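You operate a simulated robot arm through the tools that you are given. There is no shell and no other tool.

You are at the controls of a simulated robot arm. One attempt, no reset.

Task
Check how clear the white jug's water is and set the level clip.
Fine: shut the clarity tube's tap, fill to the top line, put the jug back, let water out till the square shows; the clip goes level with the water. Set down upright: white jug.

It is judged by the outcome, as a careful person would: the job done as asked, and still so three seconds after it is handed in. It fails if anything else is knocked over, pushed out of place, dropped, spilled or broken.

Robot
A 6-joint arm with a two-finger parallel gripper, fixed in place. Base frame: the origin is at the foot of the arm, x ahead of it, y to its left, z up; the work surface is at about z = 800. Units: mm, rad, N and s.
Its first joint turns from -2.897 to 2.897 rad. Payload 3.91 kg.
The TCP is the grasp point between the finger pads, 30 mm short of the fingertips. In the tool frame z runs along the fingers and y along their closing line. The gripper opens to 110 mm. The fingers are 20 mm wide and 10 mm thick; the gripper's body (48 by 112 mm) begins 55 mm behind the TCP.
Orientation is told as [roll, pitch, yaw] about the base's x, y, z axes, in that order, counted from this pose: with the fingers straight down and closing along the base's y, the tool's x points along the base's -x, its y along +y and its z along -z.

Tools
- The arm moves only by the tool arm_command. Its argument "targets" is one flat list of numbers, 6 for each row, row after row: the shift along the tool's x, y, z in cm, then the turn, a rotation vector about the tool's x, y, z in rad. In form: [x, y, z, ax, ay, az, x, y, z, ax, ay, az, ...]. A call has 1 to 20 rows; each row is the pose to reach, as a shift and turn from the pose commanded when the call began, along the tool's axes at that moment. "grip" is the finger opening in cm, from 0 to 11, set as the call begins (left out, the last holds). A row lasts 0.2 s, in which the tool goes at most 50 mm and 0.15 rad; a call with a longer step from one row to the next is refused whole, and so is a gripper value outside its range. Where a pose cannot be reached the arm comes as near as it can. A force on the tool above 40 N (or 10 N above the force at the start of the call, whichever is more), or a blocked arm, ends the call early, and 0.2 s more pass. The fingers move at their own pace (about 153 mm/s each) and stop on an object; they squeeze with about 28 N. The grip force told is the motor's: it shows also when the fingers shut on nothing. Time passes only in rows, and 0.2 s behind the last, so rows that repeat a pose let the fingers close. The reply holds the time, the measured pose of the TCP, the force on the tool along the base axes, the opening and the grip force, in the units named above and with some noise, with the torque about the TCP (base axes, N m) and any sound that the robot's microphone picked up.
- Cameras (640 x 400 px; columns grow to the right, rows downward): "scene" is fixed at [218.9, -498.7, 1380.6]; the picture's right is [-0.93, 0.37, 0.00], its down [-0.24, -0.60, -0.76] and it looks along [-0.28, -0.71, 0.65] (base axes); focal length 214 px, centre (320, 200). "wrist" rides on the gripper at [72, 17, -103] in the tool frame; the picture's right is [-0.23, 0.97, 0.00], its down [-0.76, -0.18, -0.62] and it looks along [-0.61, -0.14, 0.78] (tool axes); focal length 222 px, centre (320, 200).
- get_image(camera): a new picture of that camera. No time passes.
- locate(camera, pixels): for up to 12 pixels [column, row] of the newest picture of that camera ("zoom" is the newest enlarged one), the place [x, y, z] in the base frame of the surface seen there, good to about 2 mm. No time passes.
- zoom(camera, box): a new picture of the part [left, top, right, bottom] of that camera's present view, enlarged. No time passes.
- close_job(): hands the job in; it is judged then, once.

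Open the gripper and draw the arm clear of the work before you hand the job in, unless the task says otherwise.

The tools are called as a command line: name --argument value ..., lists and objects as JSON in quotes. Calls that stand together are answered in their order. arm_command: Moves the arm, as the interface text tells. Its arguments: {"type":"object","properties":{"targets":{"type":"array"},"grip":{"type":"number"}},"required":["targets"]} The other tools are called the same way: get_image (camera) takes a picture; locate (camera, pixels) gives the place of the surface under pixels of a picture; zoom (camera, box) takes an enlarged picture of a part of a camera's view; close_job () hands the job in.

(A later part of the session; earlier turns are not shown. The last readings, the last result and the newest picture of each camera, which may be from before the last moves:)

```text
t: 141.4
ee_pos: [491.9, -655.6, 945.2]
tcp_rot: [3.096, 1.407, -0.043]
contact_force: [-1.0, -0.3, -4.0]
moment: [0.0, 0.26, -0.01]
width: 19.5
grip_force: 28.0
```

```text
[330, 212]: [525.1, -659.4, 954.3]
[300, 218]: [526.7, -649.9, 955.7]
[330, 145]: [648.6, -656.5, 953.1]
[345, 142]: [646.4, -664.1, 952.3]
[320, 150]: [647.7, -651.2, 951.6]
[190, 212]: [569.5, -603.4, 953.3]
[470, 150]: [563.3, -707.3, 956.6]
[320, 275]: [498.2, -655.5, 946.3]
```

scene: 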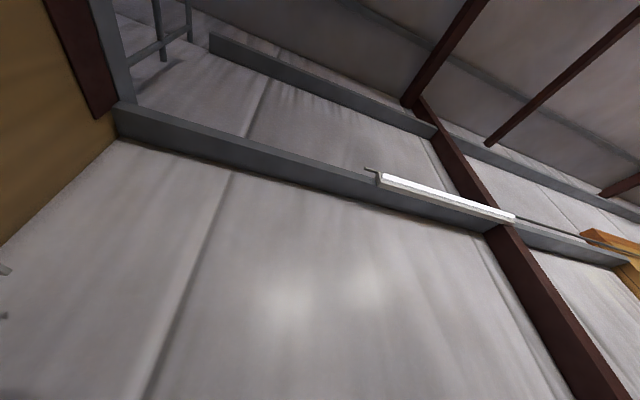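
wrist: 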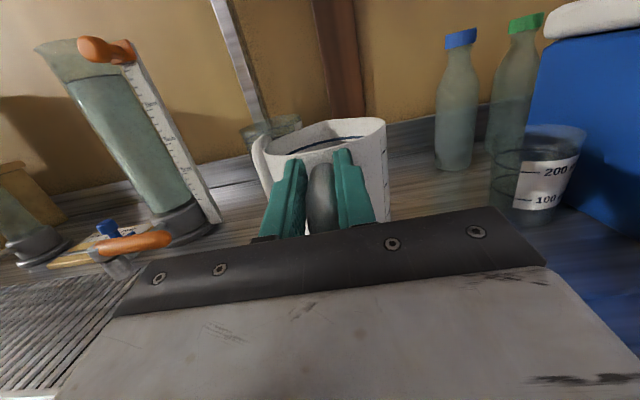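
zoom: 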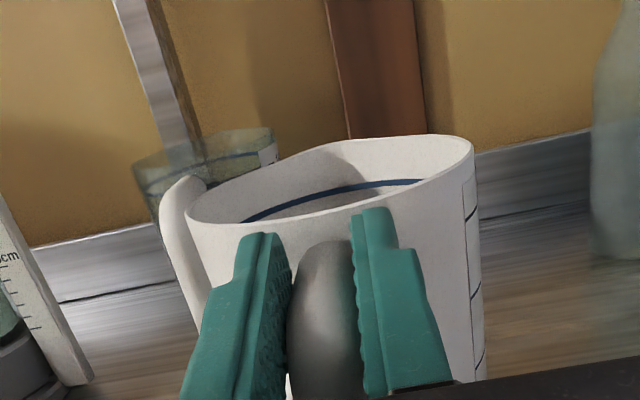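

The rim is level at ≈954. I lower the last ~6 mm in 1 mm steps to contact.

arm_command --targets '[-0.15, 0, -0.02, 0, 0, 0, -0.3, 0, -0.05, 0, 0, 0, -0.4, 0, -0.06, 0, 0, 0, -0.5, 0, -0.08, 0, 0, 0, -0.6, 0, -0.09, 0, 0, 0]'

zoom --camera "wrist" --box '[220, 60, 420, 230]'

locate --camera "zoom" --pixels '[[330, 212], [300, 218], [330, 145], [345, 142], [320, 150], [190, 212], [470, 150], [320, 275]]'

```text
t: 142.6
ee_pos: [490.4, -655.4, 939.4]
tcp_rot: [3.086, 1.407, -0.055]
contact_force: [-3.2, -0.2, 7.2]
moment: [0.01, -0.64, -0.04]
width: 19.1
grip_force: 28.1
```

```text
2.35 times, centred on (320, 145) of wrist
```

zoom: 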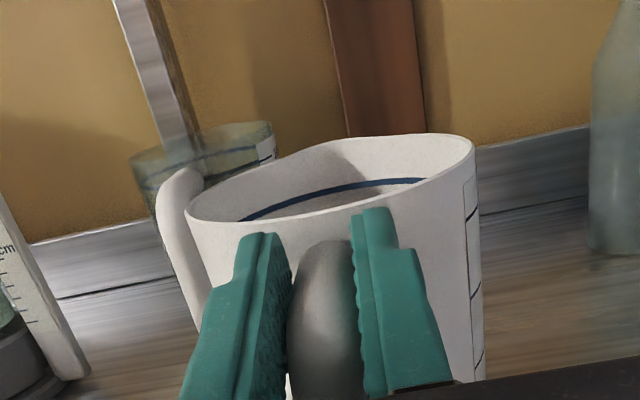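

```text
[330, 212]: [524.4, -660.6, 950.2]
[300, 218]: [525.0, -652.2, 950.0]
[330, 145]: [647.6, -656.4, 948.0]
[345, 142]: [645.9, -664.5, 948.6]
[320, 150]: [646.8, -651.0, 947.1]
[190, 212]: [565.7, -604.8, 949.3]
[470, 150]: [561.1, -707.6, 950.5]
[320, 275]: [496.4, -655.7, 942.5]
```

Contact felt (+7 N) and the rim is at its resting height. I open the fingers and back straight out.

arm_command --targets '[0, 0, 0, 0, 0, 0, 0, 0, 0, 0, 0, 0, 0, 0, 0, 0, 0, 0, 0.2, 0, -2, 0, 0, 0, 0.6, 0, -5, 0, 0, 0, 1.2, 0, -9, 0, 0, 0, 1.6, 0, -12, 0, 0, 0]' --grip 5

get_image --camera "wrist"

```text
t: 144.2
ee_pos: [370.5, -653.6, 935.4]
tcp_rot: [3.093, 1.408, -0.045]
contact_force: [-0.3, 0.4, 1.1]
moment: [0.0, 0.01, 0.01]
width: 50.2
grip_force: 0.0
```

```text
taken
```

wrist: 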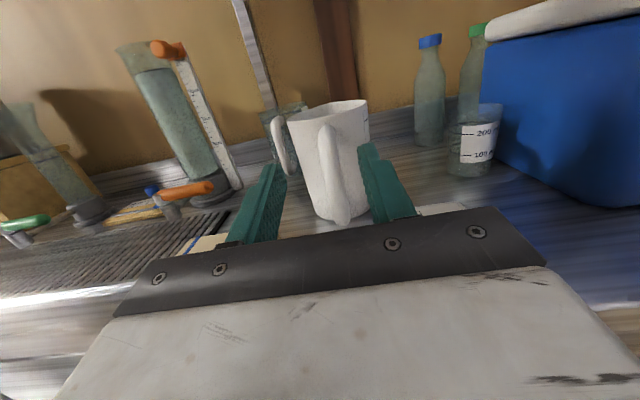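

The jug stands upright at its place. I raise the arm and turn the tool to point down again.

arm_command --targets '[4.3, 0, 0, 0, -0.144, 0, 8.6, 0, 0, 0, -0.288, 0, 12.9, 0, 0, 0, -0.432, 0, 17.2, 0, 0, 0, -0.576, 0, 21.5, 0, 0, 0, -0.72, 0, 25.5, 0, 0, 0, -0.864, 0, 28, 0, 0, 0, -1.008, 0, 28, 0, 0, 0, -1.152, 0, 28, 0, 0, 0, -1.296, 0, 28, 0, 0, 0, -1.44, 0, 28, 0, 0, 0, -1.584, 0, 28, 0, 0, 0, -1.728, 0]'

```text
t: 146.8
ee_pos: [324.7, -652.9, 1212.6]
tcp_rot: [0.005, 0.003, -3.141]
contact_force: [-0.4, -0.3, 0.1]
moment: [-0.02, -0.03, 0.0]
width: 50.0
grip_force: 0.0
```

Tool is down. I move above the tube, turning a quarter turn, so the camera looks straight down into it.

arm_command --targets '[3.09, -1.875, -0.31, 0, 0, -0.131, 6.18, -3.75, -0.62, 0, 0, -0.262, 9.27, -5.62, -0.93, 0, 0, -0.393, 12.36, -7.5, -1.24, 0, 0, -0.524, 15.45, -9.37, -1.55, 0, 0, -0.655, 18.54, -11.25, -1.86, 0, 0, -0.786, 21.63, -13.1, -2.17, 0, 0, -0.917, 24.72, -15.0, -2.48, 0, 0, -1.048, 27.81, -16.9, -2.79, 0, 0, -1.179, 30.9, -18.75, -3.1, 0, 0, -1.31, 34.0, -20.6, -3.4, 0, 0, -1.44, 37.1, -22.5, -3.7, 0, 0, -1.57]'

get_image --camera "wrist"

zoom --camera "wrist" --box '[260, 0, 380, 120]'

```text
t: 149.4
ee_pos: [694.6, -426.8, 1250.1]
tcp_rot: [0.004, -0.007, -1.569]
contact_force: [0.1, -1.0, 0.8]
moment: [-0.02, 0.0, 0.03]
width: 50.1
grip_force: 0.1
```

```text
taken
```

wrist: 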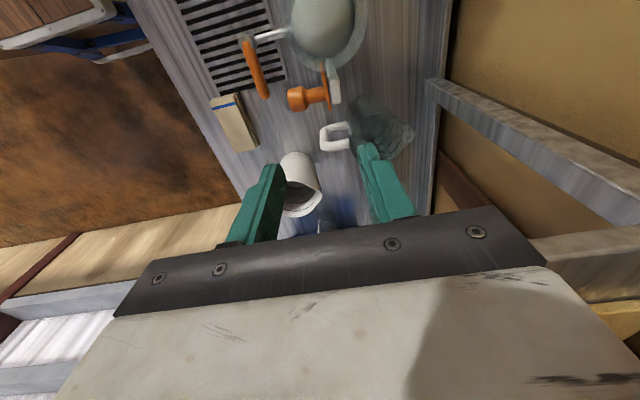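

```text
3.33 times, centred on (320, 60) of wrist
```

zoom: 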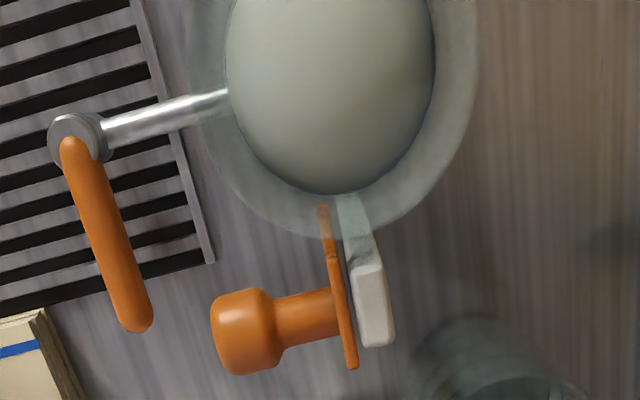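

From above the tube's water is opaque, no square visible. I check the level and the tap handle position.

locate --camera "zoom" --pixels '[[330, 100], [280, 60], [390, 60], [330, 150], [330, 188], [75, 150], [105, 235], [135, 315], [330, 225], [245, 330], [370, 290], [350, 345]]'

```text
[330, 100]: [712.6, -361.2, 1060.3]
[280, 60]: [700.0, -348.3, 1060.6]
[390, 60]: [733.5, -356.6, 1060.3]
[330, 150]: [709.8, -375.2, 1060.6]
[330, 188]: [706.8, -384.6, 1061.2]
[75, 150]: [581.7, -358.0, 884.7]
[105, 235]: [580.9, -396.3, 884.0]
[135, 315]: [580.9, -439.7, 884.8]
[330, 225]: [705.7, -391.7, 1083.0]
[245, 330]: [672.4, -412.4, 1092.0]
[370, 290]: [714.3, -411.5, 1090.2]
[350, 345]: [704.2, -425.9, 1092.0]
```

Level is 1060.4 and the tap handle points to −y at x≈579. I move to the tap and lower the fork over the handle.

arm_command --targets '[0.3, -4.0, 0, 0, 0, 0, 0.6, -8.0, 0, 0, 0, 0, 0.9, -11.6, 2, 0, 0, 0, 0.9, -11.6, 6.5, 0, 0, 0, 0.9, -11.6, 11, 0, 0, 0, 0.9, -11.6, 15.5, 0, 0, 0, 0.9, -11.6, 20, 0, 0, 0, 0.9, -11.6, 24.5, 0, 0, 0, 0.9, -11.6, 29, 0, 0, 0, 0.9, -11.6, 32, 0, 0, 0]' --grip 5

get_image --camera "wrist"

```text
t: 151.6
ee_pos: [581.6, -420.2, 928.6]
tcp_rot: [0.005, -0.009, -1.57]
contact_force: [-0.3, 0.9, 0.2]
moment: [-0.01, 0.02, -0.02]
width: 50.2
grip_force: 0.1
```

```text
taken
```

wrist: 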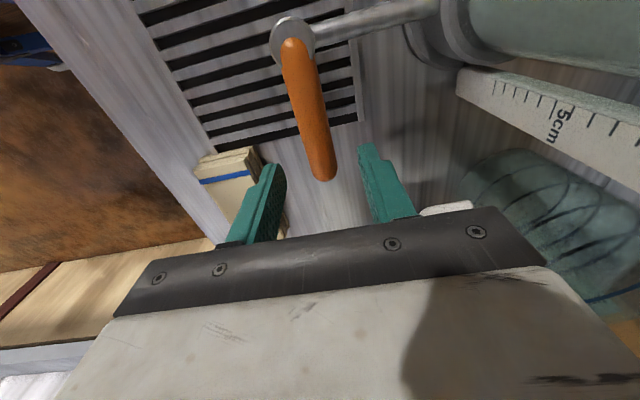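

The handle is between the fingers; I check its exact line and pivot.

locate --camera "wrist" --pixels '[[295, 50], [303, 85], [312, 125], [322, 165], [290, 30], [313, 35], [278, 40], [375, 20]]'

```text
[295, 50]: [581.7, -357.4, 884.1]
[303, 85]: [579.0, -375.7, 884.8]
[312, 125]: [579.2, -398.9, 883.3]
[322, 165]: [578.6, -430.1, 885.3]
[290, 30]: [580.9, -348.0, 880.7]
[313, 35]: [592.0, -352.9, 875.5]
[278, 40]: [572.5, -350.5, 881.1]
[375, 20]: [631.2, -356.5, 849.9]
```

Pivot ≈(579.5,−355.5). I lower the fork over the handle and narrow it.

arm_command --targets '[0.17, -0.2, 2, 0, 0, 0, 0.17, -0.2, 4.06, 0, 0, 0]'

arm_command --targets '[0, 0, 0, 0, 0, 0, 0, 0, 0, 0, 0, 0]' --grip 2.4

zoom --camera "wrist" --box '[220, 0, 460, 250]'

```text
t: 152.2
ee_pos: [578.8, -418.7, 887.5]
tcp_rot: [0.006, -0.007, -1.571]
contact_force: [-0.7, 0.3, -0.1]
moment: [-0.01, 0.0, 0.01]
width: 50.2
grip_force: 0.1
```

```text
t: 152.8
ee_pos: [579.3, -419.7, 885.9]
tcp_rot: [0.005, -0.006, -1.571]
contact_force: [0.4, -0.7, 0.2]
moment: [-0.02, 0.04, 0.0]
width: 23.9
grip_force: 0.1
```

```text
1.60 times, centred on (340, 125) of wrist
```

zoom: 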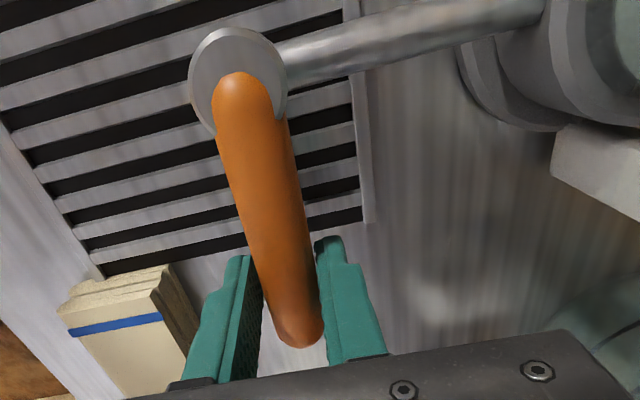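

The fork straddles the handle. I open the tap about 45° and close it again as a first short drain, to learn the rate.

arm_command --targets '[0.071, -0.941, 0, 0, 0, 0.148, 0.281, -1.862, 0, 0, 0, 0.296, 0.627, -2.74, 0, 0, 0, 0.444, 1.1, -3.557, 0, 0, 0, 0.592, 1.481, -4.059, 0, 0, 0, 0.7, 1.911, -4.519, 0, 0, 0, 0.8, 1.284, -3.813, 0, 0, 0, 0.66, 0.771, -3.02, 0, 0, 0, 0.515, 0.383, -2.16, 0, 0, 0, 0.37, 0.126, -1.252, 0, 0, 0, 0.225, 0.008, -0.315, 0, 0, 0, 0.08, 0.02, 0.45, 0, 0, 0, -0.06]'

get_image --camera "wrist"

```text
t: 155.4
ee_pos: [582.3, -419.3, 887.3]
tcp_rot: [0.002, -0.006, -1.509]
contact_force: [-10.7, 5.6, 1.3]
moment: [0.09, 0.17, -0.17]
width: 29.0
grip_force: 4.8
```

```text
taken
```

wrist: 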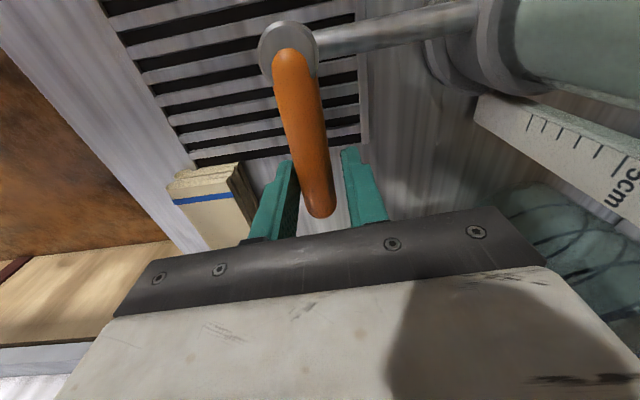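

The tap is shut again on its stop. I rise to look into the tube.

arm_command --targets '[0, -0.3, -0.8, 0, 0, 0, 0, -0.3, -5, 0, 0, 0.06, 0, -0.3, -9.8, 0, 0, 0.06, 0, -0.3, -14.6, 0, 0, 0.06, 0, -0.3, -19.4, 0, 0, 0.06, 0, -0.3, -24.2, 0, 0, 0.06, 0, -0.3, -29, 0, 0, 0.06, -0.3, 2, -33, 0, 0, 0.06, -0.7, 5.5, -35.5, 0, 0, 0.06, -1.2, 9, -36.3, 0, 0, 0.06, -1.59, 11.3, -36.3, 0, 0, 0.06]'

zoom --camera "wrist" --box '[260, 0, 380, 120]'

locate --camera "zoom" --pixels '[[330, 100], [290, 60], [370, 60], [330, 140], [330, 20]]'

```text
t: 157.8
ee_pos: [697.6, -425.2, 1253.5]
tcp_rot: [0.005, -0.008, -1.57]
contact_force: [-0.7, -0.4, 1.5]
moment: [0.0, -0.03, -0.02]
width: 23.9
grip_force: 0.1
```

```text
3.33 times, centred on (320, 60) of wrist
```

zoom: 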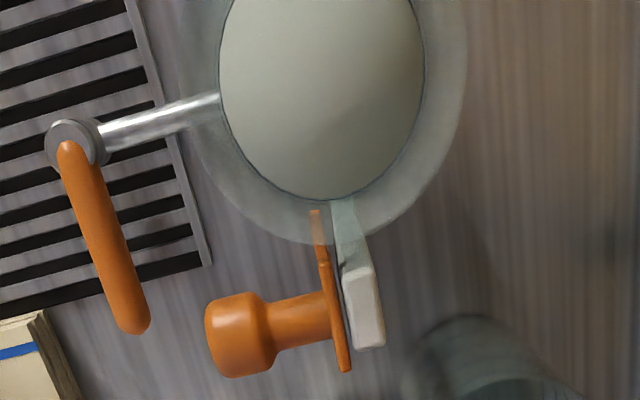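

```text
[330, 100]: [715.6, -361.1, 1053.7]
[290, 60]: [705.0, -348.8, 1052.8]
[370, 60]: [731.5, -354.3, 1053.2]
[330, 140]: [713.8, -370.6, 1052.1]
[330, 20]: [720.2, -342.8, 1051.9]
```

The level fell 7.5 mm to ≈1053; still no square. I repeat with a longer opening: descend, fork the handle and open.

arm_command --targets '[0.2, -4, 0, 0, 0, 0, 0.4, -8, 0.5, 0, 0, 0, 0.67, -11.8, 3, 0, 0, 0, 0.67, -11.8, 7.5, 0, 0, 0, 0.67, -11.8, 12, 0, 0, 0, 0.67, -11.8, 16.5, 0, 0, 0, 0.67, -11.8, 21, 0, 0, 0, 0.67, -11.8, 25.5, 0, 0, 0, 0.67, -11.8, 30, 0, 0, 0, 0.67, -11.8, 34, 0, 0, 0, 0.67, -11.8, 36.5, 0, 0, 0, 0.739, -12.729, 36.5, 0, 0, 0.148, 0.944, -13.638, 36.5, 0, 0, 0.296, 1.281, -14.506, 36.5, 0, 0, 0.444, 1.741, -15.315, 36.5, 0, 0, 0.592, 2.318, -16.048, 36.5, 0, 0, 0.74, 2.995, -16.687, 36.5, 0, 0, 0.888, 2.995, -16.687, 36.5, 0, 0, 0.888, 2.995, -16.687, 36.5, 0, 0, 0.888]' --grip 3

arm_command --targets '[0.065, 0.904, 0, 0, 0, -0.144, 0.26, 1.789, 0, 0, 0, -0.288, 0.579, 2.637, 0, 0, 0, -0.432, 1.016, 3.431, 0, 0, 0, -0.576, 1.563, 4.154, 0, 0, 0, -0.72, 2.208, 4.79, 0, 0, 0, -0.864, 2.936, 5.329, 0, 0, 0, -1.008, 2.535, 5.05, -0.8, 0, 0, -0.93, 2.33, 4.89, -5, 0, 0, -0.888, 2.33, 4.89, -9.8, 0, 0, -0.888, 2.33, 4.89, -14.6, 0, 0, -0.888, 2.33, 4.89, -19.4, 0, 0, -0.888, 2.33, 4.89, -24.2, 0, 0, -0.888, 2.33, 4.89, -29, 0, 0, -0.888, 4.5, 6.9, -33, 0, 0, -0.888, 7.2, 9.4, -35.5, 0, 0, -0.888, 9.6, 11.5, -36.5, 0, 0, -0.888, 11.05, 12.87, -36.5, 0, 0, -0.888]'

zoom --camera "wrist" --box '[260, 0, 380, 120]'

locate --camera "zoom" --pixels '[[330, 100], [290, 60], [370, 60], [330, 140], [330, 20], [75, 155], [105, 240], [135, 320]]'

```text
t: 161.8
ee_pos: [531.4, -397.8, 884.5]
tcp_rot: [0.009, -0.003, -2.46]
contact_force: [-0.1, -0.1, 0.4]
moment: [0.0, -0.03, 0.03]
width: 30.3
grip_force: 0.1
```

```text
t: 165.6
ee_pos: [698.4, -426.9, 1252.0]
tcp_rot: [0.005, -0.007, -1.571]
contact_force: [-0.6, 0.1, 1.4]
moment: [-0.01, 0.0, -0.01]
width: 30.0
grip_force: 0.0
```

```text
3.33 times, centred on (320, 60) of wrist
```

zoom: 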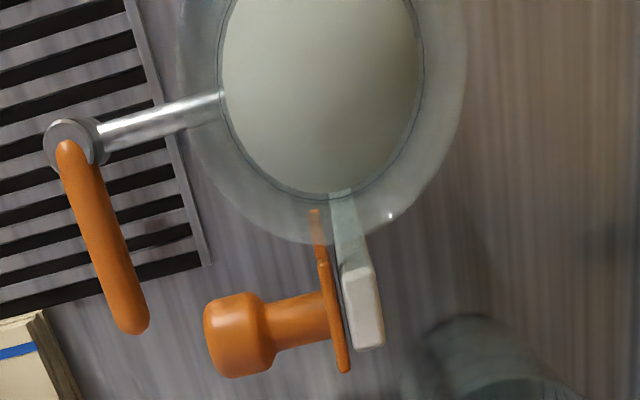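

```text
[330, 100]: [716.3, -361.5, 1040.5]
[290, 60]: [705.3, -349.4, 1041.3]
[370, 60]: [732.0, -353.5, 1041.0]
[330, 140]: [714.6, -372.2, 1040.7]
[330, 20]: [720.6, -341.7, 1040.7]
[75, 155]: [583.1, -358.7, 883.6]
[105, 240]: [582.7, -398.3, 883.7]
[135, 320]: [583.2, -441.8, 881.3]
```

The level is now ≈1041, tap shut. I look closely at the centre of the water, where the square would appear.

zoom --camera "wrist" --box '[295, 2, 345, 52]'

```text
8.00 times, centred on (320, 27) of wrist
```

zoom: 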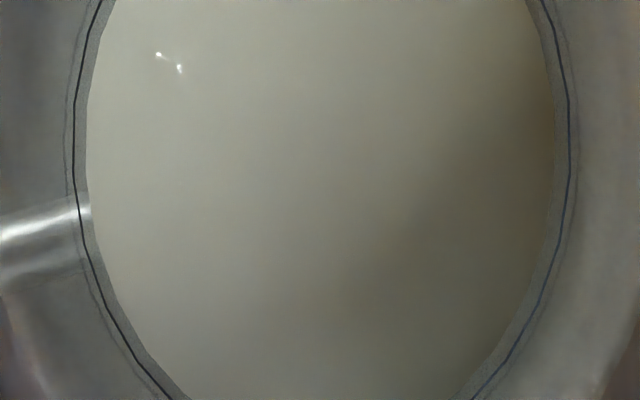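

No square yet at 179 mm depth. I drain again, slightly longer.

arm_command --targets '[0.2, -4, 0, 0, 0, 0, 0.5, -8, 0.5, 0, 0, 0, 0.8, -11.9, 3, 0, 0, 0, 0.8, -11.9, 7.5, 0, 0, 0, 0.8, -11.9, 12, 0, 0, 0, 0.8, -11.9, 16.5, 0, 0, 0, 0.8, -11.9, 21, 0, 0, 0, 0.8, -11.9, 25.5, 0, 0, 0, 0.8, -11.9, 30, 0, 0, 0, 0.8, -11.9, 34, 0, 0, 0, 0.8, -11.9, 36.4, 0, 0, 0, 0.869, -12.829, 36.4, 0, 0, 0.148, 1.074, -13.738, 36.4, 0, 0, 0.296, 1.411, -14.606, 36.4, 0, 0, 0.444, 1.871, -15.415, 36.4, 0, 0, 0.592, 2.448, -16.148, 36.4, 0, 0, 0.74, 3.125, -16.787, 36.4, 0, 0, 0.888, 3.125, -16.787, 36.4, 0, 0, 0.888, 3.125, -16.787, 36.4, 0, 0, 0.888, 3.125, -16.787, 36.4, 0, 0, 0.888]' --grip 3

arm_command --targets '[0, 0, 0, 0, 0, 0, 0, 0, 0, 0, 0, 0, 0.065, 0.904, 0, 0, 0, -0.144, 0.26, 1.789, 0, 0, 0, -0.288, 0.579, 2.637, 0, 0, 0, -0.432, 1.016, 3.431, 0, 0, 0, -0.576, 1.563, 4.154, 0, 0, 0, -0.72, 2.208, 4.79, 0, 0, 0, -0.864, 2.936, 5.329, 0, 0, 0, -1.008, 2.535, 5.05, -0.8, 0, 0, -0.93, 2.33, 4.89, -5, 0, 0, -0.888, 2.33, 4.89, -9.8, 0, 0, -0.888, 2.33, 4.89, -14.6, 0, 0, -0.888, 2.33, 4.89, -19.4, 0, 0, -0.888, 2.33, 4.89, -24.2, 0, 0, -0.888, 2.33, 4.89, -29, 0, 0, -0.888, 4.5, 6.9, -33, 0, 0, -0.888, 7.2, 9.4, -35.5, 0, 0, -0.888, 9.6, 11.5, -36.5, 0, 0, -0.888, 11.05, 12.87, -36.5, 0, 0, -0.888]'

zoom --camera "wrist" --box '[280, 0, 360, 80]'

locate --camera "zoom" --pixels '[[320, 100], [250, 150], [400, 150], [320, 200], [320, 60]]'

```text
t: 169.8
ee_pos: [530.2, -396.6, 886.8]
tcp_rot: [0.007, -0.002, -2.46]
contact_force: [0.1, -0.3, 0.7]
moment: [0.0, 0.0, 0.01]
width: 29.9
grip_force: 0.0
```

```text
t: 174.0
ee_pos: [694.5, -423.8, 1253.4]
tcp_rot: [0.004, -0.008, -1.571]
contact_force: [0.3, 0.4, 1.2]
moment: [-0.02, -0.02, 0.01]
width: 30.0
grip_force: 0.1
```

```text
5.00 times, centred on (320, 40) of wrist
```

zoom: 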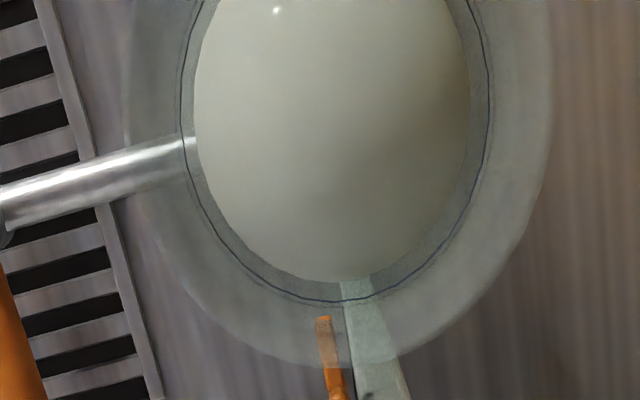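

```text
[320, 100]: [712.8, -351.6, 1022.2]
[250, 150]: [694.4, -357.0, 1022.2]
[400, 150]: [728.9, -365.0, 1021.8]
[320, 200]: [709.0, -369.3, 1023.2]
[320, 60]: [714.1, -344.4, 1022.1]
```

Level ≈1022 (160 mm), still opaque. Another drain of about 14 mm.

arm_command --targets '[0.2, -4, 0, 0, 0, 0, 0.4, -8, 0.5, 0, 0, 0, 0.53, -11.5, 3, 0, 0, 0, 0.53, -11.5, 7.5, 0, 0, 0, 0.53, -11.5, 12, 0, 0, 0, 0.53, -11.5, 16.5, 0, 0, 0, 0.53, -11.5, 21, 0, 0, 0, 0.53, -11.5, 25.5, 0, 0, 0, 0.53, -11.5, 30, 0, 0, 0, 0.53, -11.5, 34, 0, 0, 0, 0.53, -11.5, 36.5, 0, 0, 0, 0.6, -12.43, 36.5, 0, 0, 0.148, 0.804, -13.338, 36.5, 0, 0, 0.296, 1.141, -14.206, 36.5, 0, 0, 0.444, 1.601, -15.015, 36.5, 0, 0, 0.592, 2.178, -15.748, 36.5, 0, 0, 0.74, 2.855, -16.387, 36.5, 0, 0, 0.888, 2.855, -16.387, 36.5, 0, 0, 0.888, 2.855, -16.387, 36.5, 0, 0, 0.888, 2.855, -16.387, 36.5, 0, 0, 0.888]' --grip 3

arm_command --targets '[0.065, 0.904, 0, 0, 0, -0.144, 0.26, 1.789, 0, 0, 0, -0.288, 0.579, 2.637, 0, 0, 0, -0.432, 1.016, 3.431, 0, 0, 0, -0.576, 1.563, 4.154, 0, 0, 0, -0.72, 2.208, 4.79, 0, 0, 0, -0.864, 2.936, 5.329, 0, 0, 0, -1.008, 2.535, 5.05, -0.8, 0, 0, -0.93, 2.33, 4.89, -5, 0, 0, -0.888, 2.33, 4.89, -9.8, 0, 0, -0.888, 2.33, 4.89, -14.6, 0, 0, -0.888, 2.33, 4.89, -19.4, 0, 0, -0.888, 2.33, 4.89, -24.2, 0, 0, -0.888, 2.33, 4.89, -29, 0, 0, -0.888, 4.5, 6.9, -33, 0, 0, -0.888, 7.2, 9.4, -35.5, 0, 0, -0.888, 9.6, 11.5, -36.5, 0, 0, -0.888, 11.05, 12.87, -36.5, 0, 0, -0.888]'

zoom --camera "wrist" --box '[280, 0, 360, 80]'

locate --camera "zoom" --pixels '[[320, 100], [250, 150], [400, 150], [320, 200], [320, 60]]'

```text
t: 178.2
ee_pos: [533.1, -398.5, 887.2]
tcp_rot: [0.009, -0.004, -2.459]
contact_force: [0.6, -0.3, -0.6]
moment: [-0.01, 0.04, 0.03]
width: 30.1
grip_force: 0.1
```

```text
t: 182.0
ee_pos: [697.7, -424.6, 1253.8]
tcp_rot: [0.006, -0.009, -1.571]
contact_force: [-0.4, 0.1, 0.7]
moment: [0.01, -0.03, 0.03]
width: 30.1
grip_force: 0.0
```

```text
5.00 times, centred on (320, 40) of wrist
```

zoom: 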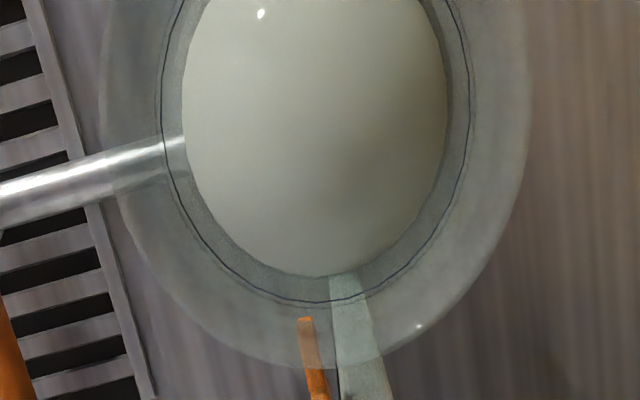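

```text
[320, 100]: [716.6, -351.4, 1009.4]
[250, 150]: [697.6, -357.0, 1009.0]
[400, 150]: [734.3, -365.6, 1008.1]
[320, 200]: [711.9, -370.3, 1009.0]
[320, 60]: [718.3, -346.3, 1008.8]
```

Level ≈1009 (147 mm). I look closely at the centre again for a faint square.

zoom --camera "wrist" --box '[298, 0, 342, 44]'

```text
9.09 times, centred on (320, 22) of wrist
```

zoom: 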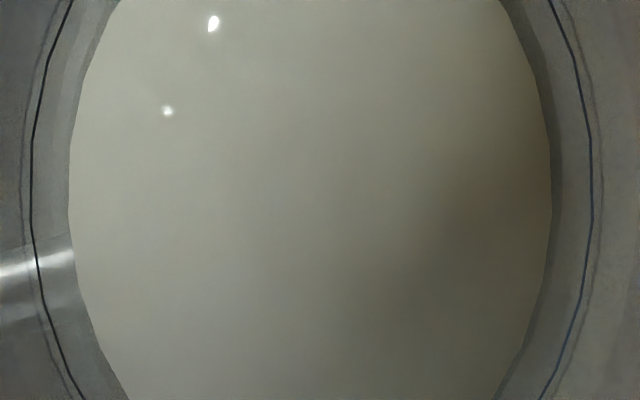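

Nothing yet. Another drain of about 13 mm.

arm_command --targets '[0.2, -4, 0, 0, 0, 0, 0.4, -8, 0.5, 0, 0, 0, 0.61, -11.8, 3, 0, 0, 0, 0.61, -11.8, 7.5, 0, 0, 0, 0.61, -11.8, 12, 0, 0, 0, 0.61, -11.8, 16.5, 0, 0, 0, 0.61, -11.8, 21, 0, 0, 0, 0.61, -11.8, 25.5, 0, 0, 0, 0.61, -11.8, 30, 0, 0, 0, 0.61, -11.8, 34, 0, 0, 0, 0.61, -11.8, 36.5, 0, 0, 0, 0.68, -12.73, 36.5, 0, 0, 0.148, 0.884, -13.638, 36.5, 0, 0, 0.296, 1.221, -14.506, 36.5, 0, 0, 0.444, 1.681, -15.315, 36.5, 0, 0, 0.592, 2.258, -16.048, 36.5, 0, 0, 0.74, 2.935, -16.687, 36.5, 0, 0, 0.888, 2.935, -16.687, 36.5, 0, 0, 0.888, 2.935, -16.687, 36.5, 0, 0, 0.888, 2.935, -16.687, 36.5, 0, 0, 0.888]' --grip 3

arm_command --targets '[0.065, 0.904, 0, 0, 0, -0.144, 0.26, 1.789, 0, 0, 0, -0.288, 0.579, 2.637, 0, 0, 0, -0.432, 1.016, 3.431, 0, 0, 0, -0.576, 1.563, 4.154, 0, 0, 0, -0.72, 2.208, 4.79, 0, 0, 0, -0.864, 2.936, 5.329, 0, 0, 0, -1.008, 2.535, 5.05, -0.8, 0, 0, -0.93, 2.33, 4.89, -5, 0, 0, -0.888, 2.33, 4.89, -9.8, 0, 0, -0.888, 2.33, 4.89, -14.6, 0, 0, -0.888, 2.33, 4.89, -19.4, 0, 0, -0.888, 2.33, 4.89, -24.2, 0, 0, -0.888, 2.33, 4.89, -29, 0, 0, -0.888, 4.5, 6.9, -33, 0, 0, -0.888, 7.2, 9.4, -35.5, 0, 0, -0.888, 9.6, 11.5, -36.5, 0, 0, -0.888, 11.05, 12.87, -36.5, 0, 0, -0.888]'

zoom --camera "wrist" --box '[280, 0, 360, 80]'

locate --camera "zoom" --pixels '[[320, 100], [250, 150], [400, 150], [320, 200], [320, 60]]'

zoom --camera "wrist" --box '[298, 0, 342, 44]'

```text
t: 186.2
ee_pos: [531.6, -399.1, 887.3]
tcp_rot: [0.008, -0.003, -2.46]
contact_force: [0.1, 0.6, 0.1]
moment: [-0.01, -0.02, 0.04]
width: 29.9
grip_force: 0.0
```

```text
t: 190.0
ee_pos: [697.5, -424.2, 1251.8]
tcp_rot: [0.006, -0.01, -1.571]
contact_force: [0.0, 0.5, 0.4]
moment: [-0.01, -0.05, 0.0]
width: 30.1
grip_force: 0.0
```

```text
5.00 times, centred on (320, 40) of wrist
```

zoom: 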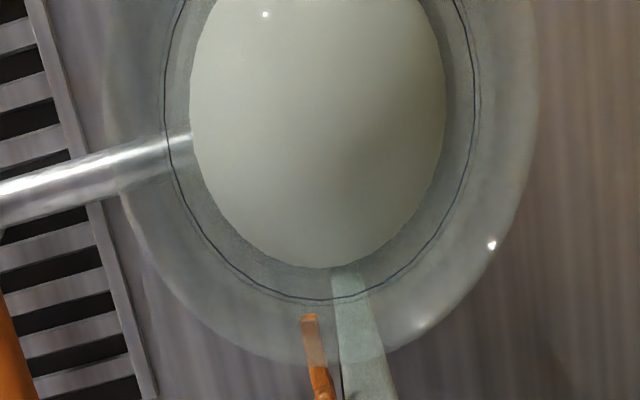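

```text
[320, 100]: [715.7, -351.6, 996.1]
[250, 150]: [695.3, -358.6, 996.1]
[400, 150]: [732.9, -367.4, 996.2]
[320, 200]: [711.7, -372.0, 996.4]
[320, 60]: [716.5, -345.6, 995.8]
```

```text
9.09 times, centred on (320, 22) of wrist
```

zoom: 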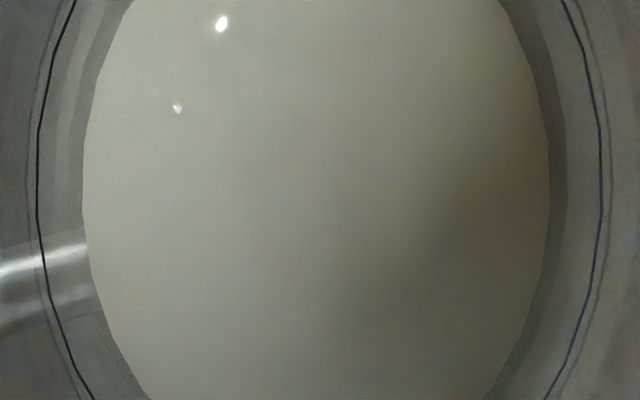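

Level ≈996 (134 mm); still nothing. Drain again.

arm_command --targets '[0.2, -4, 0, 0, 0, 0, 0.4, -8, 0.5, 0, 0, 0, 0.58, -11.8, 3, 0, 0, 0, 0.58, -11.8, 7.5, 0, 0, 0, 0.58, -11.8, 12, 0, 0, 0, 0.58, -11.8, 16.5, 0, 0, 0, 0.58, -11.8, 21, 0, 0, 0, 0.58, -11.8, 25.5, 0, 0, 0, 0.58, -11.8, 30, 0, 0, 0, 0.58, -11.8, 34, 0, 0, 0, 0.58, -11.8, 36.4, 0, 0, 0, 0.65, -12.73, 36.4, 0, 0, 0.148, 0.854, -13.638, 36.4, 0, 0, 0.296, 1.191, -14.506, 36.4, 0, 0, 0.444, 1.651, -15.315, 36.4, 0, 0, 0.592, 2.228, -16.048, 36.4, 0, 0, 0.74, 2.905, -16.687, 36.4, 0, 0, 0.888, 2.905, -16.687, 36.4, 0, 0, 0.888, 2.905, -16.687, 36.4, 0, 0, 0.888, 2.905, -16.687, 36.4, 0, 0, 0.888]' --grip 3

arm_command --targets '[0.065, 0.904, 0, 0, 0, -0.144, 0.26, 1.789, 0, 0, 0, -0.288, 0.579, 2.637, 0, 0, 0, -0.432, 1.016, 3.431, 0, 0, 0, -0.576, 1.563, 4.154, 0, 0, 0, -0.72, 2.208, 4.79, 0, 0, 0, -0.864, 2.936, 5.329, 0, 0, 0, -1.008, 2.535, 5.05, -0.8, 0, 0, -0.93, 2.33, 4.89, -5, 0, 0, -0.888, 2.33, 4.89, -9.8, 0, 0, -0.888, 2.33, 4.89, -14.6, 0, 0, -0.888, 2.33, 4.89, -19.4, 0, 0, -0.888, 2.33, 4.89, -24.2, 0, 0, -0.888, 2.33, 4.89, -29, 0, 0, -0.888, 4.5, 6.9, -33, 0, 0, -0.888, 7.2, 9.4, -35.5, 0, 0, -0.888, 9.6, 11.5, -36.5, 0, 0, -0.888, 11.05, 12.87, -36.5, 0, 0, -0.888]'

zoom --camera "wrist" --box '[280, 0, 360, 80]'

locate --camera "zoom" --pixels '[[320, 100], [250, 150], [400, 150], [320, 200], [320, 60]]'

zoom --camera "wrist" --box '[298, 0, 342, 44]'

```text
t: 194.2
ee_pos: [531.6, -399.4, 887.7]
tcp_rot: [0.009, 0.0, -2.46]
contact_force: [1.0, 0.3, 0.0]
moment: [0.04, -0.04, 0.0]
width: 29.9
grip_force: 0.1
```

```text
t: 198.0
ee_pos: [701.3, -427.0, 1254.0]
tcp_rot: [0.005, -0.006, -1.571]
contact_force: [-1.3, 0.4, 0.3]
moment: [-0.01, -0.02, -0.01]
width: 30.0
grip_force: 0.1
```

```text
5.00 times, centred on (320, 40) of wrist
```

zoom: 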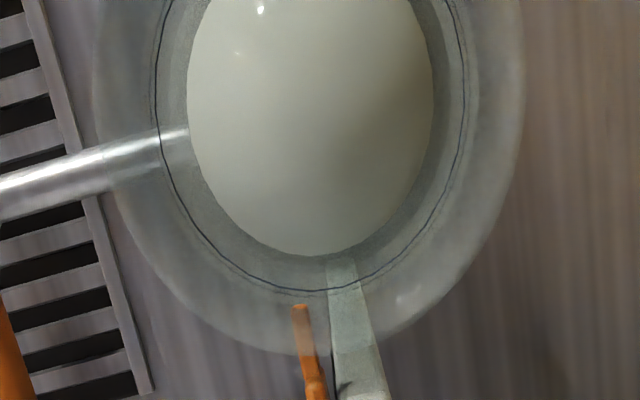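

```text
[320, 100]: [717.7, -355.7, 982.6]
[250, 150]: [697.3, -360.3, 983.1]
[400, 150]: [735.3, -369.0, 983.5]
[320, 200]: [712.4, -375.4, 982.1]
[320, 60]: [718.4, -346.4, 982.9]
```

```text
9.09 times, centred on (320, 22) of wrist
```

zoom: 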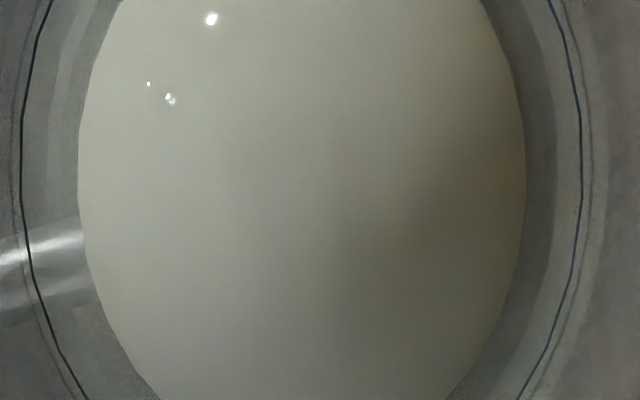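

Level ≈983 (121 mm); no square at the expected spot. Drain again.

arm_command --targets '[0.2, -4, 0, 0, 0, 0, 0.5, -8, 0.5, 0, 0, 0, 0.85, -12.1, 3, 0, 0, 0, 0.85, -12.1, 7.5, 0, 0, 0, 0.85, -12.1, 12, 0, 0, 0, 0.85, -12.1, 16.5, 0, 0, 0, 0.85, -12.1, 21, 0, 0, 0, 0.85, -12.1, 25.5, 0, 0, 0, 0.85, -12.1, 30, 0, 0, 0, 0.85, -12.1, 34, 0, 0, 0, 0.85, -12.1, 36.5, 0, 0, 0, 0.92, -13.03, 36.5, 0, 0, 0.148, 1.124, -13.938, 36.5, 0, 0, 0.296, 1.461, -14.806, 36.5, 0, 0, 0.444, 1.921, -15.615, 36.5, 0, 0, 0.592, 2.498, -16.348, 36.5, 0, 0, 0.74, 3.175, -16.987, 36.5, 0, 0, 0.888, 3.175, -16.987, 36.5, 0, 0, 0.888, 3.175, -16.987, 36.5, 0, 0, 0.888]' --grip 3

arm_command --targets '[0.065, 0.904, 0, 0, 0, -0.144, 0.26, 1.789, 0, 0, 0, -0.288, 0.579, 2.637, 0, 0, 0, -0.432, 1.016, 3.431, 0, 0, 0, -0.576, 1.563, 4.154, 0, 0, 0, -0.72, 2.208, 4.79, 0, 0, 0, -0.864, 2.936, 5.329, 0, 0, 0, -1.008, 2.535, 5.05, -0.8, 0, 0, -0.93, 2.33, 4.89, -5, 0, 0, -0.888, 2.33, 4.89, -9.8, 0, 0, -0.888, 2.33, 4.89, -14.6, 0, 0, -0.888, 2.33, 4.89, -19.4, 0, 0, -0.888, 2.33, 4.89, -24.2, 0, 0, -0.888, 2.33, 4.89, -29, 0, 0, -0.888, 4.5, 6.9, -33, 0, 0, -0.888, 7.2, 9.4, -35.5, 0, 0, -0.888, 9.6, 11.5, -36.5, 0, 0, -0.888, 11.05, 12.87, -36.5, 0, 0, -0.888]'

zoom --camera "wrist" --box '[280, 0, 360, 80]'

locate --camera "zoom" --pixels '[[320, 100], [250, 150], [400, 150], [320, 200], [320, 60]]'

zoom --camera "wrist" --box '[298, 0, 342, 44]'

```text
t: 202.0
ee_pos: [529.9, -397.4, 886.7]
tcp_rot: [0.009, -0.001, -2.461]
contact_force: [0.9, -0.2, 0.6]
moment: [-0.02, 0.02, 0.01]
width: 30.0
grip_force: 0.1
```

```text
t: 205.8
ee_pos: [694.8, -426.3, 1253.2]
tcp_rot: [0.006, -0.006, -1.57]
contact_force: [-0.3, 0.8, 0.3]
moment: [-0.04, -0.05, -0.02]
width: 29.9
grip_force: 0.1
```

```text
5.00 times, centred on (320, 40) of wrist
```

zoom: 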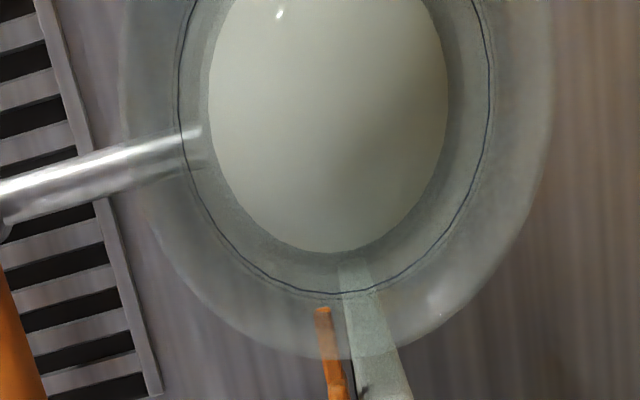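

```text
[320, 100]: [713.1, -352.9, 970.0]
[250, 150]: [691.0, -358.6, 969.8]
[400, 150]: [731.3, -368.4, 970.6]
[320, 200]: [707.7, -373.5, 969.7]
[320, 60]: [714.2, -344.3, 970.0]
```

```text
9.09 times, centred on (320, 22) of wrist
```

zoom: 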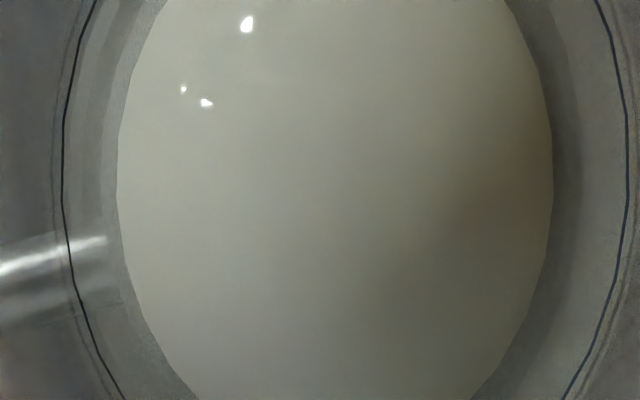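

Level ≈970 (108 mm), no square. Drain again (about 11 mm).

arm_command --targets '[0.2, -4, 0, 0, 0, 0, 0.5, -8, 0.5, 0, 0, 0, 0.75, -11.5, 3, 0, 0, 0, 0.75, -11.5, 7.5, 0, 0, 0, 0.75, -11.5, 12, 0, 0, 0, 0.75, -11.5, 16.5, 0, 0, 0, 0.75, -11.5, 21, 0, 0, 0, 0.75, -11.5, 25.5, 0, 0, 0, 0.75, -11.5, 30, 0, 0, 0, 0.75, -11.5, 34, 0, 0, 0, 0.75, -11.5, 36.5, 0, 0, 0, 0.82, -12.43, 36.5, 0, 0, 0.148, 1.024, -13.338, 36.5, 0, 0, 0.296, 1.361, -14.206, 36.5, 0, 0, 0.444, 1.821, -15.015, 36.5, 0, 0, 0.592, 2.398, -15.748, 36.5, 0, 0, 0.74, 3.075, -16.387, 36.5, 0, 0, 0.888, 3.075, -16.387, 36.5, 0, 0, 0.888, 3.075, -16.387, 36.5, 0, 0, 0.888]' --grip 3

arm_command --targets '[0.065, 0.904, 0, 0, 0, -0.144, 0.26, 1.789, 0, 0, 0, -0.288, 0.579, 2.637, 0, 0, 0, -0.432, 1.016, 3.431, 0, 0, 0, -0.576, 1.563, 4.154, 0, 0, 0, -0.72, 2.208, 4.79, 0, 0, 0, -0.864, 2.936, 5.329, 0, 0, 0, -1.008, 2.535, 5.05, -0.8, 0, 0, -0.93, 2.33, 4.89, -5, 0, 0, -0.888, 2.33, 4.89, -9.8, 0, 0, -0.888, 2.33, 4.89, -14.6, 0, 0, -0.888, 2.33, 4.89, -19.4, 0, 0, -0.888, 2.33, 4.89, -24.2, 0, 0, -0.888, 2.33, 4.89, -29, 0, 0, -0.888, 4.5, 6.9, -33, 0, 0, -0.888, 7.2, 9.4, -35.5, 0, 0, -0.888, 9.6, 11.5, -36.5, 0, 0, -0.888, 11.05, 12.87, -36.5, 0, 0, -0.888]'

zoom --camera "wrist" --box '[280, 0, 360, 80]'

locate --camera "zoom" --pixels '[[320, 100], [250, 150], [400, 150], [320, 200], [320, 60]]'

zoom --camera "wrist" --box '[298, 0, 342, 44]'

```text
t: 209.8
ee_pos: [534.1, -397.9, 888.0]
tcp_rot: [0.008, -0.002, -2.458]
contact_force: [-1.2, 0.4, 0.9]
moment: [0.03, 0.01, -0.01]
width: 30.1
grip_force: 0.0
```

```text
t: 213.6
ee_pos: [698.5, -426.5, 1253.9]
tcp_rot: [0.004, -0.008, -1.571]
contact_force: [-0.3, -0.7, -0.3]
moment: [0.01, -0.02, 0.0]
width: 30.0
grip_force: 0.0
```

```text
5.00 times, centred on (320, 40) of wrist
```

zoom: 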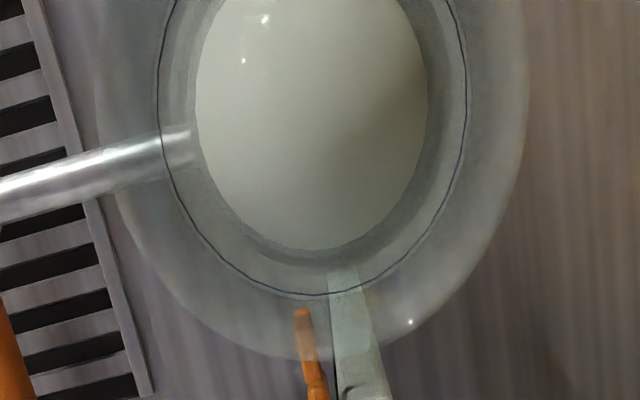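

```text
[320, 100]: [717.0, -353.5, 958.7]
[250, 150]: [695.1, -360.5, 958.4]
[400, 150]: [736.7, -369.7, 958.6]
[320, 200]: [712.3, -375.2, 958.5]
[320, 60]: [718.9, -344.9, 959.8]
```

```text
9.09 times, centred on (320, 22) of wrist
```

zoom: 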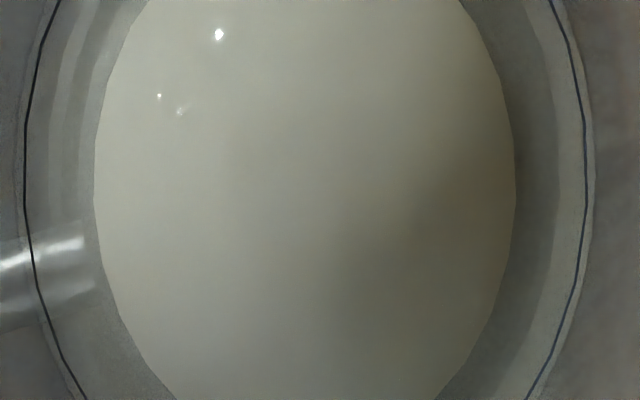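

Level ≈958.6 (97 mm), no square. Drain again (about 9 mm, no hold).

arm_command --targets '[0.2, -4, 0, 0, 0, 0, 0.5, -8, 0.5, 0, 0, 0, 0.75, -11.8, 3, 0, 0, 0, 0.75, -11.8, 7.5, 0, 0, 0, 0.75, -11.8, 12, 0, 0, 0, 0.75, -11.8, 16.5, 0, 0, 0, 0.75, -11.8, 21, 0, 0, 0, 0.75, -11.8, 25.5, 0, 0, 0, 0.75, -11.8, 30, 0, 0, 0, 0.75, -11.8, 34, 0, 0, 0, 0.75, -11.8, 36.5, 0, 0, 0, 0.82, -12.73, 36.5, 0, 0, 0.148, 1.024, -13.638, 36.5, 0, 0, 0.296, 1.361, -14.506, 36.5, 0, 0, 0.444, 1.821, -15.315, 36.5, 0, 0, 0.592, 2.398, -16.048, 36.5, 0, 0, 0.74, 3.075, -16.687, 36.5, 0, 0, 0.888]' --grip 3

arm_command --targets '[0.065, 0.904, 0, 0, 0, -0.144, 0.26, 1.789, 0, 0, 0, -0.288, 0.579, 2.637, 0, 0, 0, -0.432, 1.016, 3.431, 0, 0, 0, -0.576, 1.563, 4.154, 0, 0, 0, -0.72, 2.208, 4.79, 0, 0, 0, -0.864, 2.936, 5.329, 0, 0, 0, -1.008, 2.535, 5.05, -0.8, 0, 0, -0.93, 2.33, 4.89, -5, 0, 0, -0.888, 2.33, 4.89, -9.8, 0, 0, -0.888, 2.33, 4.89, -14.6, 0, 0, -0.888, 2.33, 4.89, -19.4, 0, 0, -0.888, 2.33, 4.89, -24.2, 0, 0, -0.888, 2.33, 4.89, -29, 0, 0, -0.888, 4.5, 6.9, -33, 0, 0, -0.888, 7.2, 9.4, -35.5, 0, 0, -0.888, 9.6, 11.5, -36.5, 0, 0, -0.888, 11.05, 12.87, -36.5, 0, 0, -0.888]'

zoom --camera "wrist" --box '[280, 0, 360, 80]'

locate --camera "zoom" --pixels '[[320, 100], [250, 150], [400, 150], [320, 200], [320, 60]]'

zoom --camera "wrist" --box '[298, 0, 342, 44]'

```text
t: 217.2
ee_pos: [532.0, -396.5, 887.9]
tcp_rot: [0.009, 0.0, -2.462]
contact_force: [-0.2, -0.4, 0.3]
moment: [0.02, 0.0, 0.03]
width: 30.2
grip_force: 0.1
```

```text
t: 221.0
ee_pos: [699.4, -424.4, 1254.8]
tcp_rot: [0.004, -0.009, -1.57]
contact_force: [-0.4, 0.2, 0.5]
moment: [-0.03, -0.02, 0.02]
width: 29.8
grip_force: 0.1
```

```text
5.00 times, centred on (320, 40) of wrist
```

zoom: 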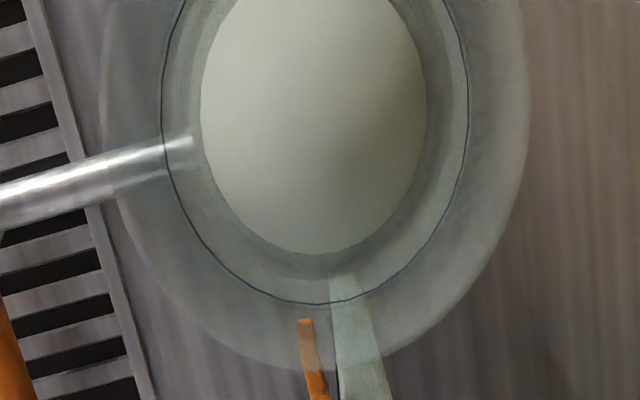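

```text
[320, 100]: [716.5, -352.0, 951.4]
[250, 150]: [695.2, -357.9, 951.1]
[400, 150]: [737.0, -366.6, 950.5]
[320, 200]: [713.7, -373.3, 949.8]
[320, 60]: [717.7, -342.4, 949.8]
```

```text
9.09 times, centred on (320, 22) of wrist
```

zoom: 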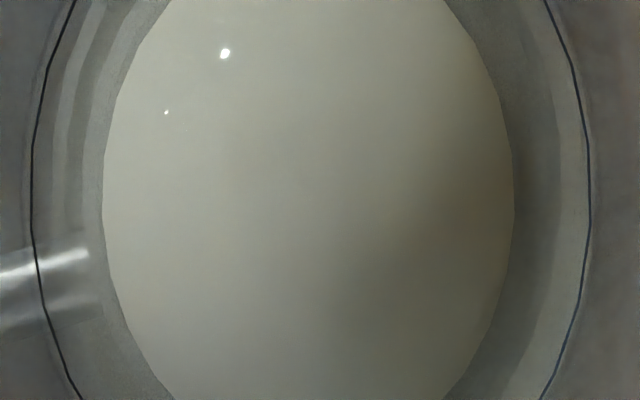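

Level ≈950.5 (88 mm), still no square. Another ~8 mm.

arm_command --targets '[0.2, -4, 0, 0, 0, 0, 0.4, -8, 0.5, 0, 0, 0, 0.62, -11.9, 3, 0, 0, 0, 0.62, -11.9, 7.5, 0, 0, 0, 0.62, -11.9, 12, 0, 0, 0, 0.62, -11.9, 16.5, 0, 0, 0, 0.62, -11.9, 21, 0, 0, 0, 0.62, -11.9, 25.5, 0, 0, 0, 0.62, -11.9, 30, 0, 0, 0, 0.62, -11.9, 34, 0, 0, 0, 0.62, -11.9, 36.6, 0, 0, 0, 0.69, -12.83, 36.6, 0, 0, 0.148, 0.894, -13.738, 36.6, 0, 0, 0.296, 1.231, -14.606, 36.6, 0, 0, 0.444, 1.691, -15.415, 36.6, 0, 0, 0.592, 2.268, -16.148, 36.6, 0, 0, 0.74, 2.945, -16.787, 36.6, 0, 0, 0.888]' --grip 3

arm_command --targets '[0.065, 0.904, 0, 0, 0, -0.144, 0.26, 1.789, 0, 0, 0, -0.288, 0.579, 2.637, 0, 0, 0, -0.432, 1.016, 3.431, 0, 0, 0, -0.576, 1.563, 4.154, 0, 0, 0, -0.72, 2.208, 4.79, 0, 0, 0, -0.864, 2.936, 5.329, 0, 0, 0, -1.008, 2.535, 5.05, -0.8, 0, 0, -0.93, 2.33, 4.89, -5, 0, 0, -0.888, 2.33, 4.89, -9.8, 0, 0, -0.888, 2.33, 4.89, -14.6, 0, 0, -0.888, 2.33, 4.89, -19.4, 0, 0, -0.888, 2.33, 4.89, -24.2, 0, 0, -0.888, 2.33, 4.89, -29, 0, 0, -0.888, 4.5, 6.9, -33, 0, 0, -0.888, 7.2, 9.4, -35.5, 0, 0, -0.888, 9.6, 11.5, -36.5, 0, 0, -0.888, 11.05, 12.87, -36.5, 0, 0, -0.888]'

zoom --camera "wrist" --box '[280, 0, 360, 80]'

locate --camera "zoom" --pixels '[[320, 100], [250, 150], [400, 150], [320, 200], [320, 60]]'

zoom --camera "wrist" --box '[298, 0, 342, 44]'

```text
t: 224.6
ee_pos: [531.5, -397.8, 887.1]
tcp_rot: [0.009, 0.001, -2.462]
contact_force: [1.4, 0.4, -0.2]
moment: [0.01, -0.04, 0.04]
width: 29.9
grip_force: 0.0
```

```text
t: 228.4
ee_pos: [697.9, -425.4, 1252.2]
tcp_rot: [0.006, -0.008, -1.571]
contact_force: [-0.2, -0.5, 0.8]
moment: [0.01, -0.03, 0.02]
width: 29.9
grip_force: 0.0
```

```text
5.00 times, centred on (320, 40) of wrist
```

zoom: 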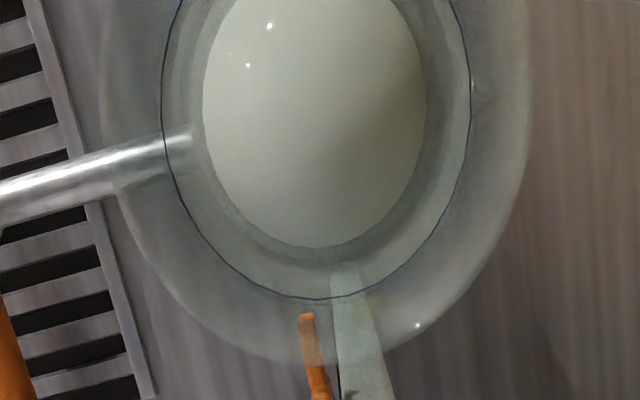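

```text
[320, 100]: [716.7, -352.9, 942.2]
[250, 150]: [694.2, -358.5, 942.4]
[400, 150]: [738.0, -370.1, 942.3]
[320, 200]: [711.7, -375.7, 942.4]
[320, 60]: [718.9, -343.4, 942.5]
```

```text
9.09 times, centred on (320, 22) of wrist
```

zoom: 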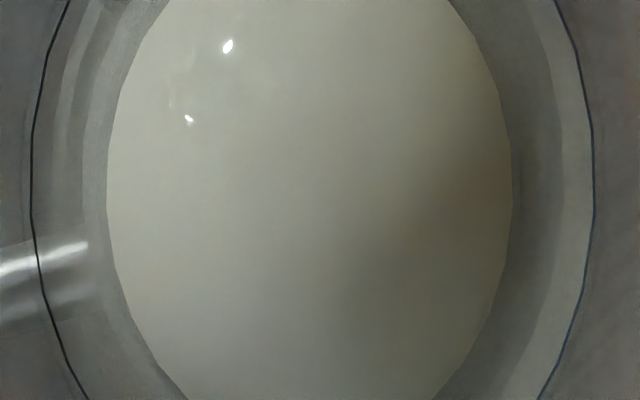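

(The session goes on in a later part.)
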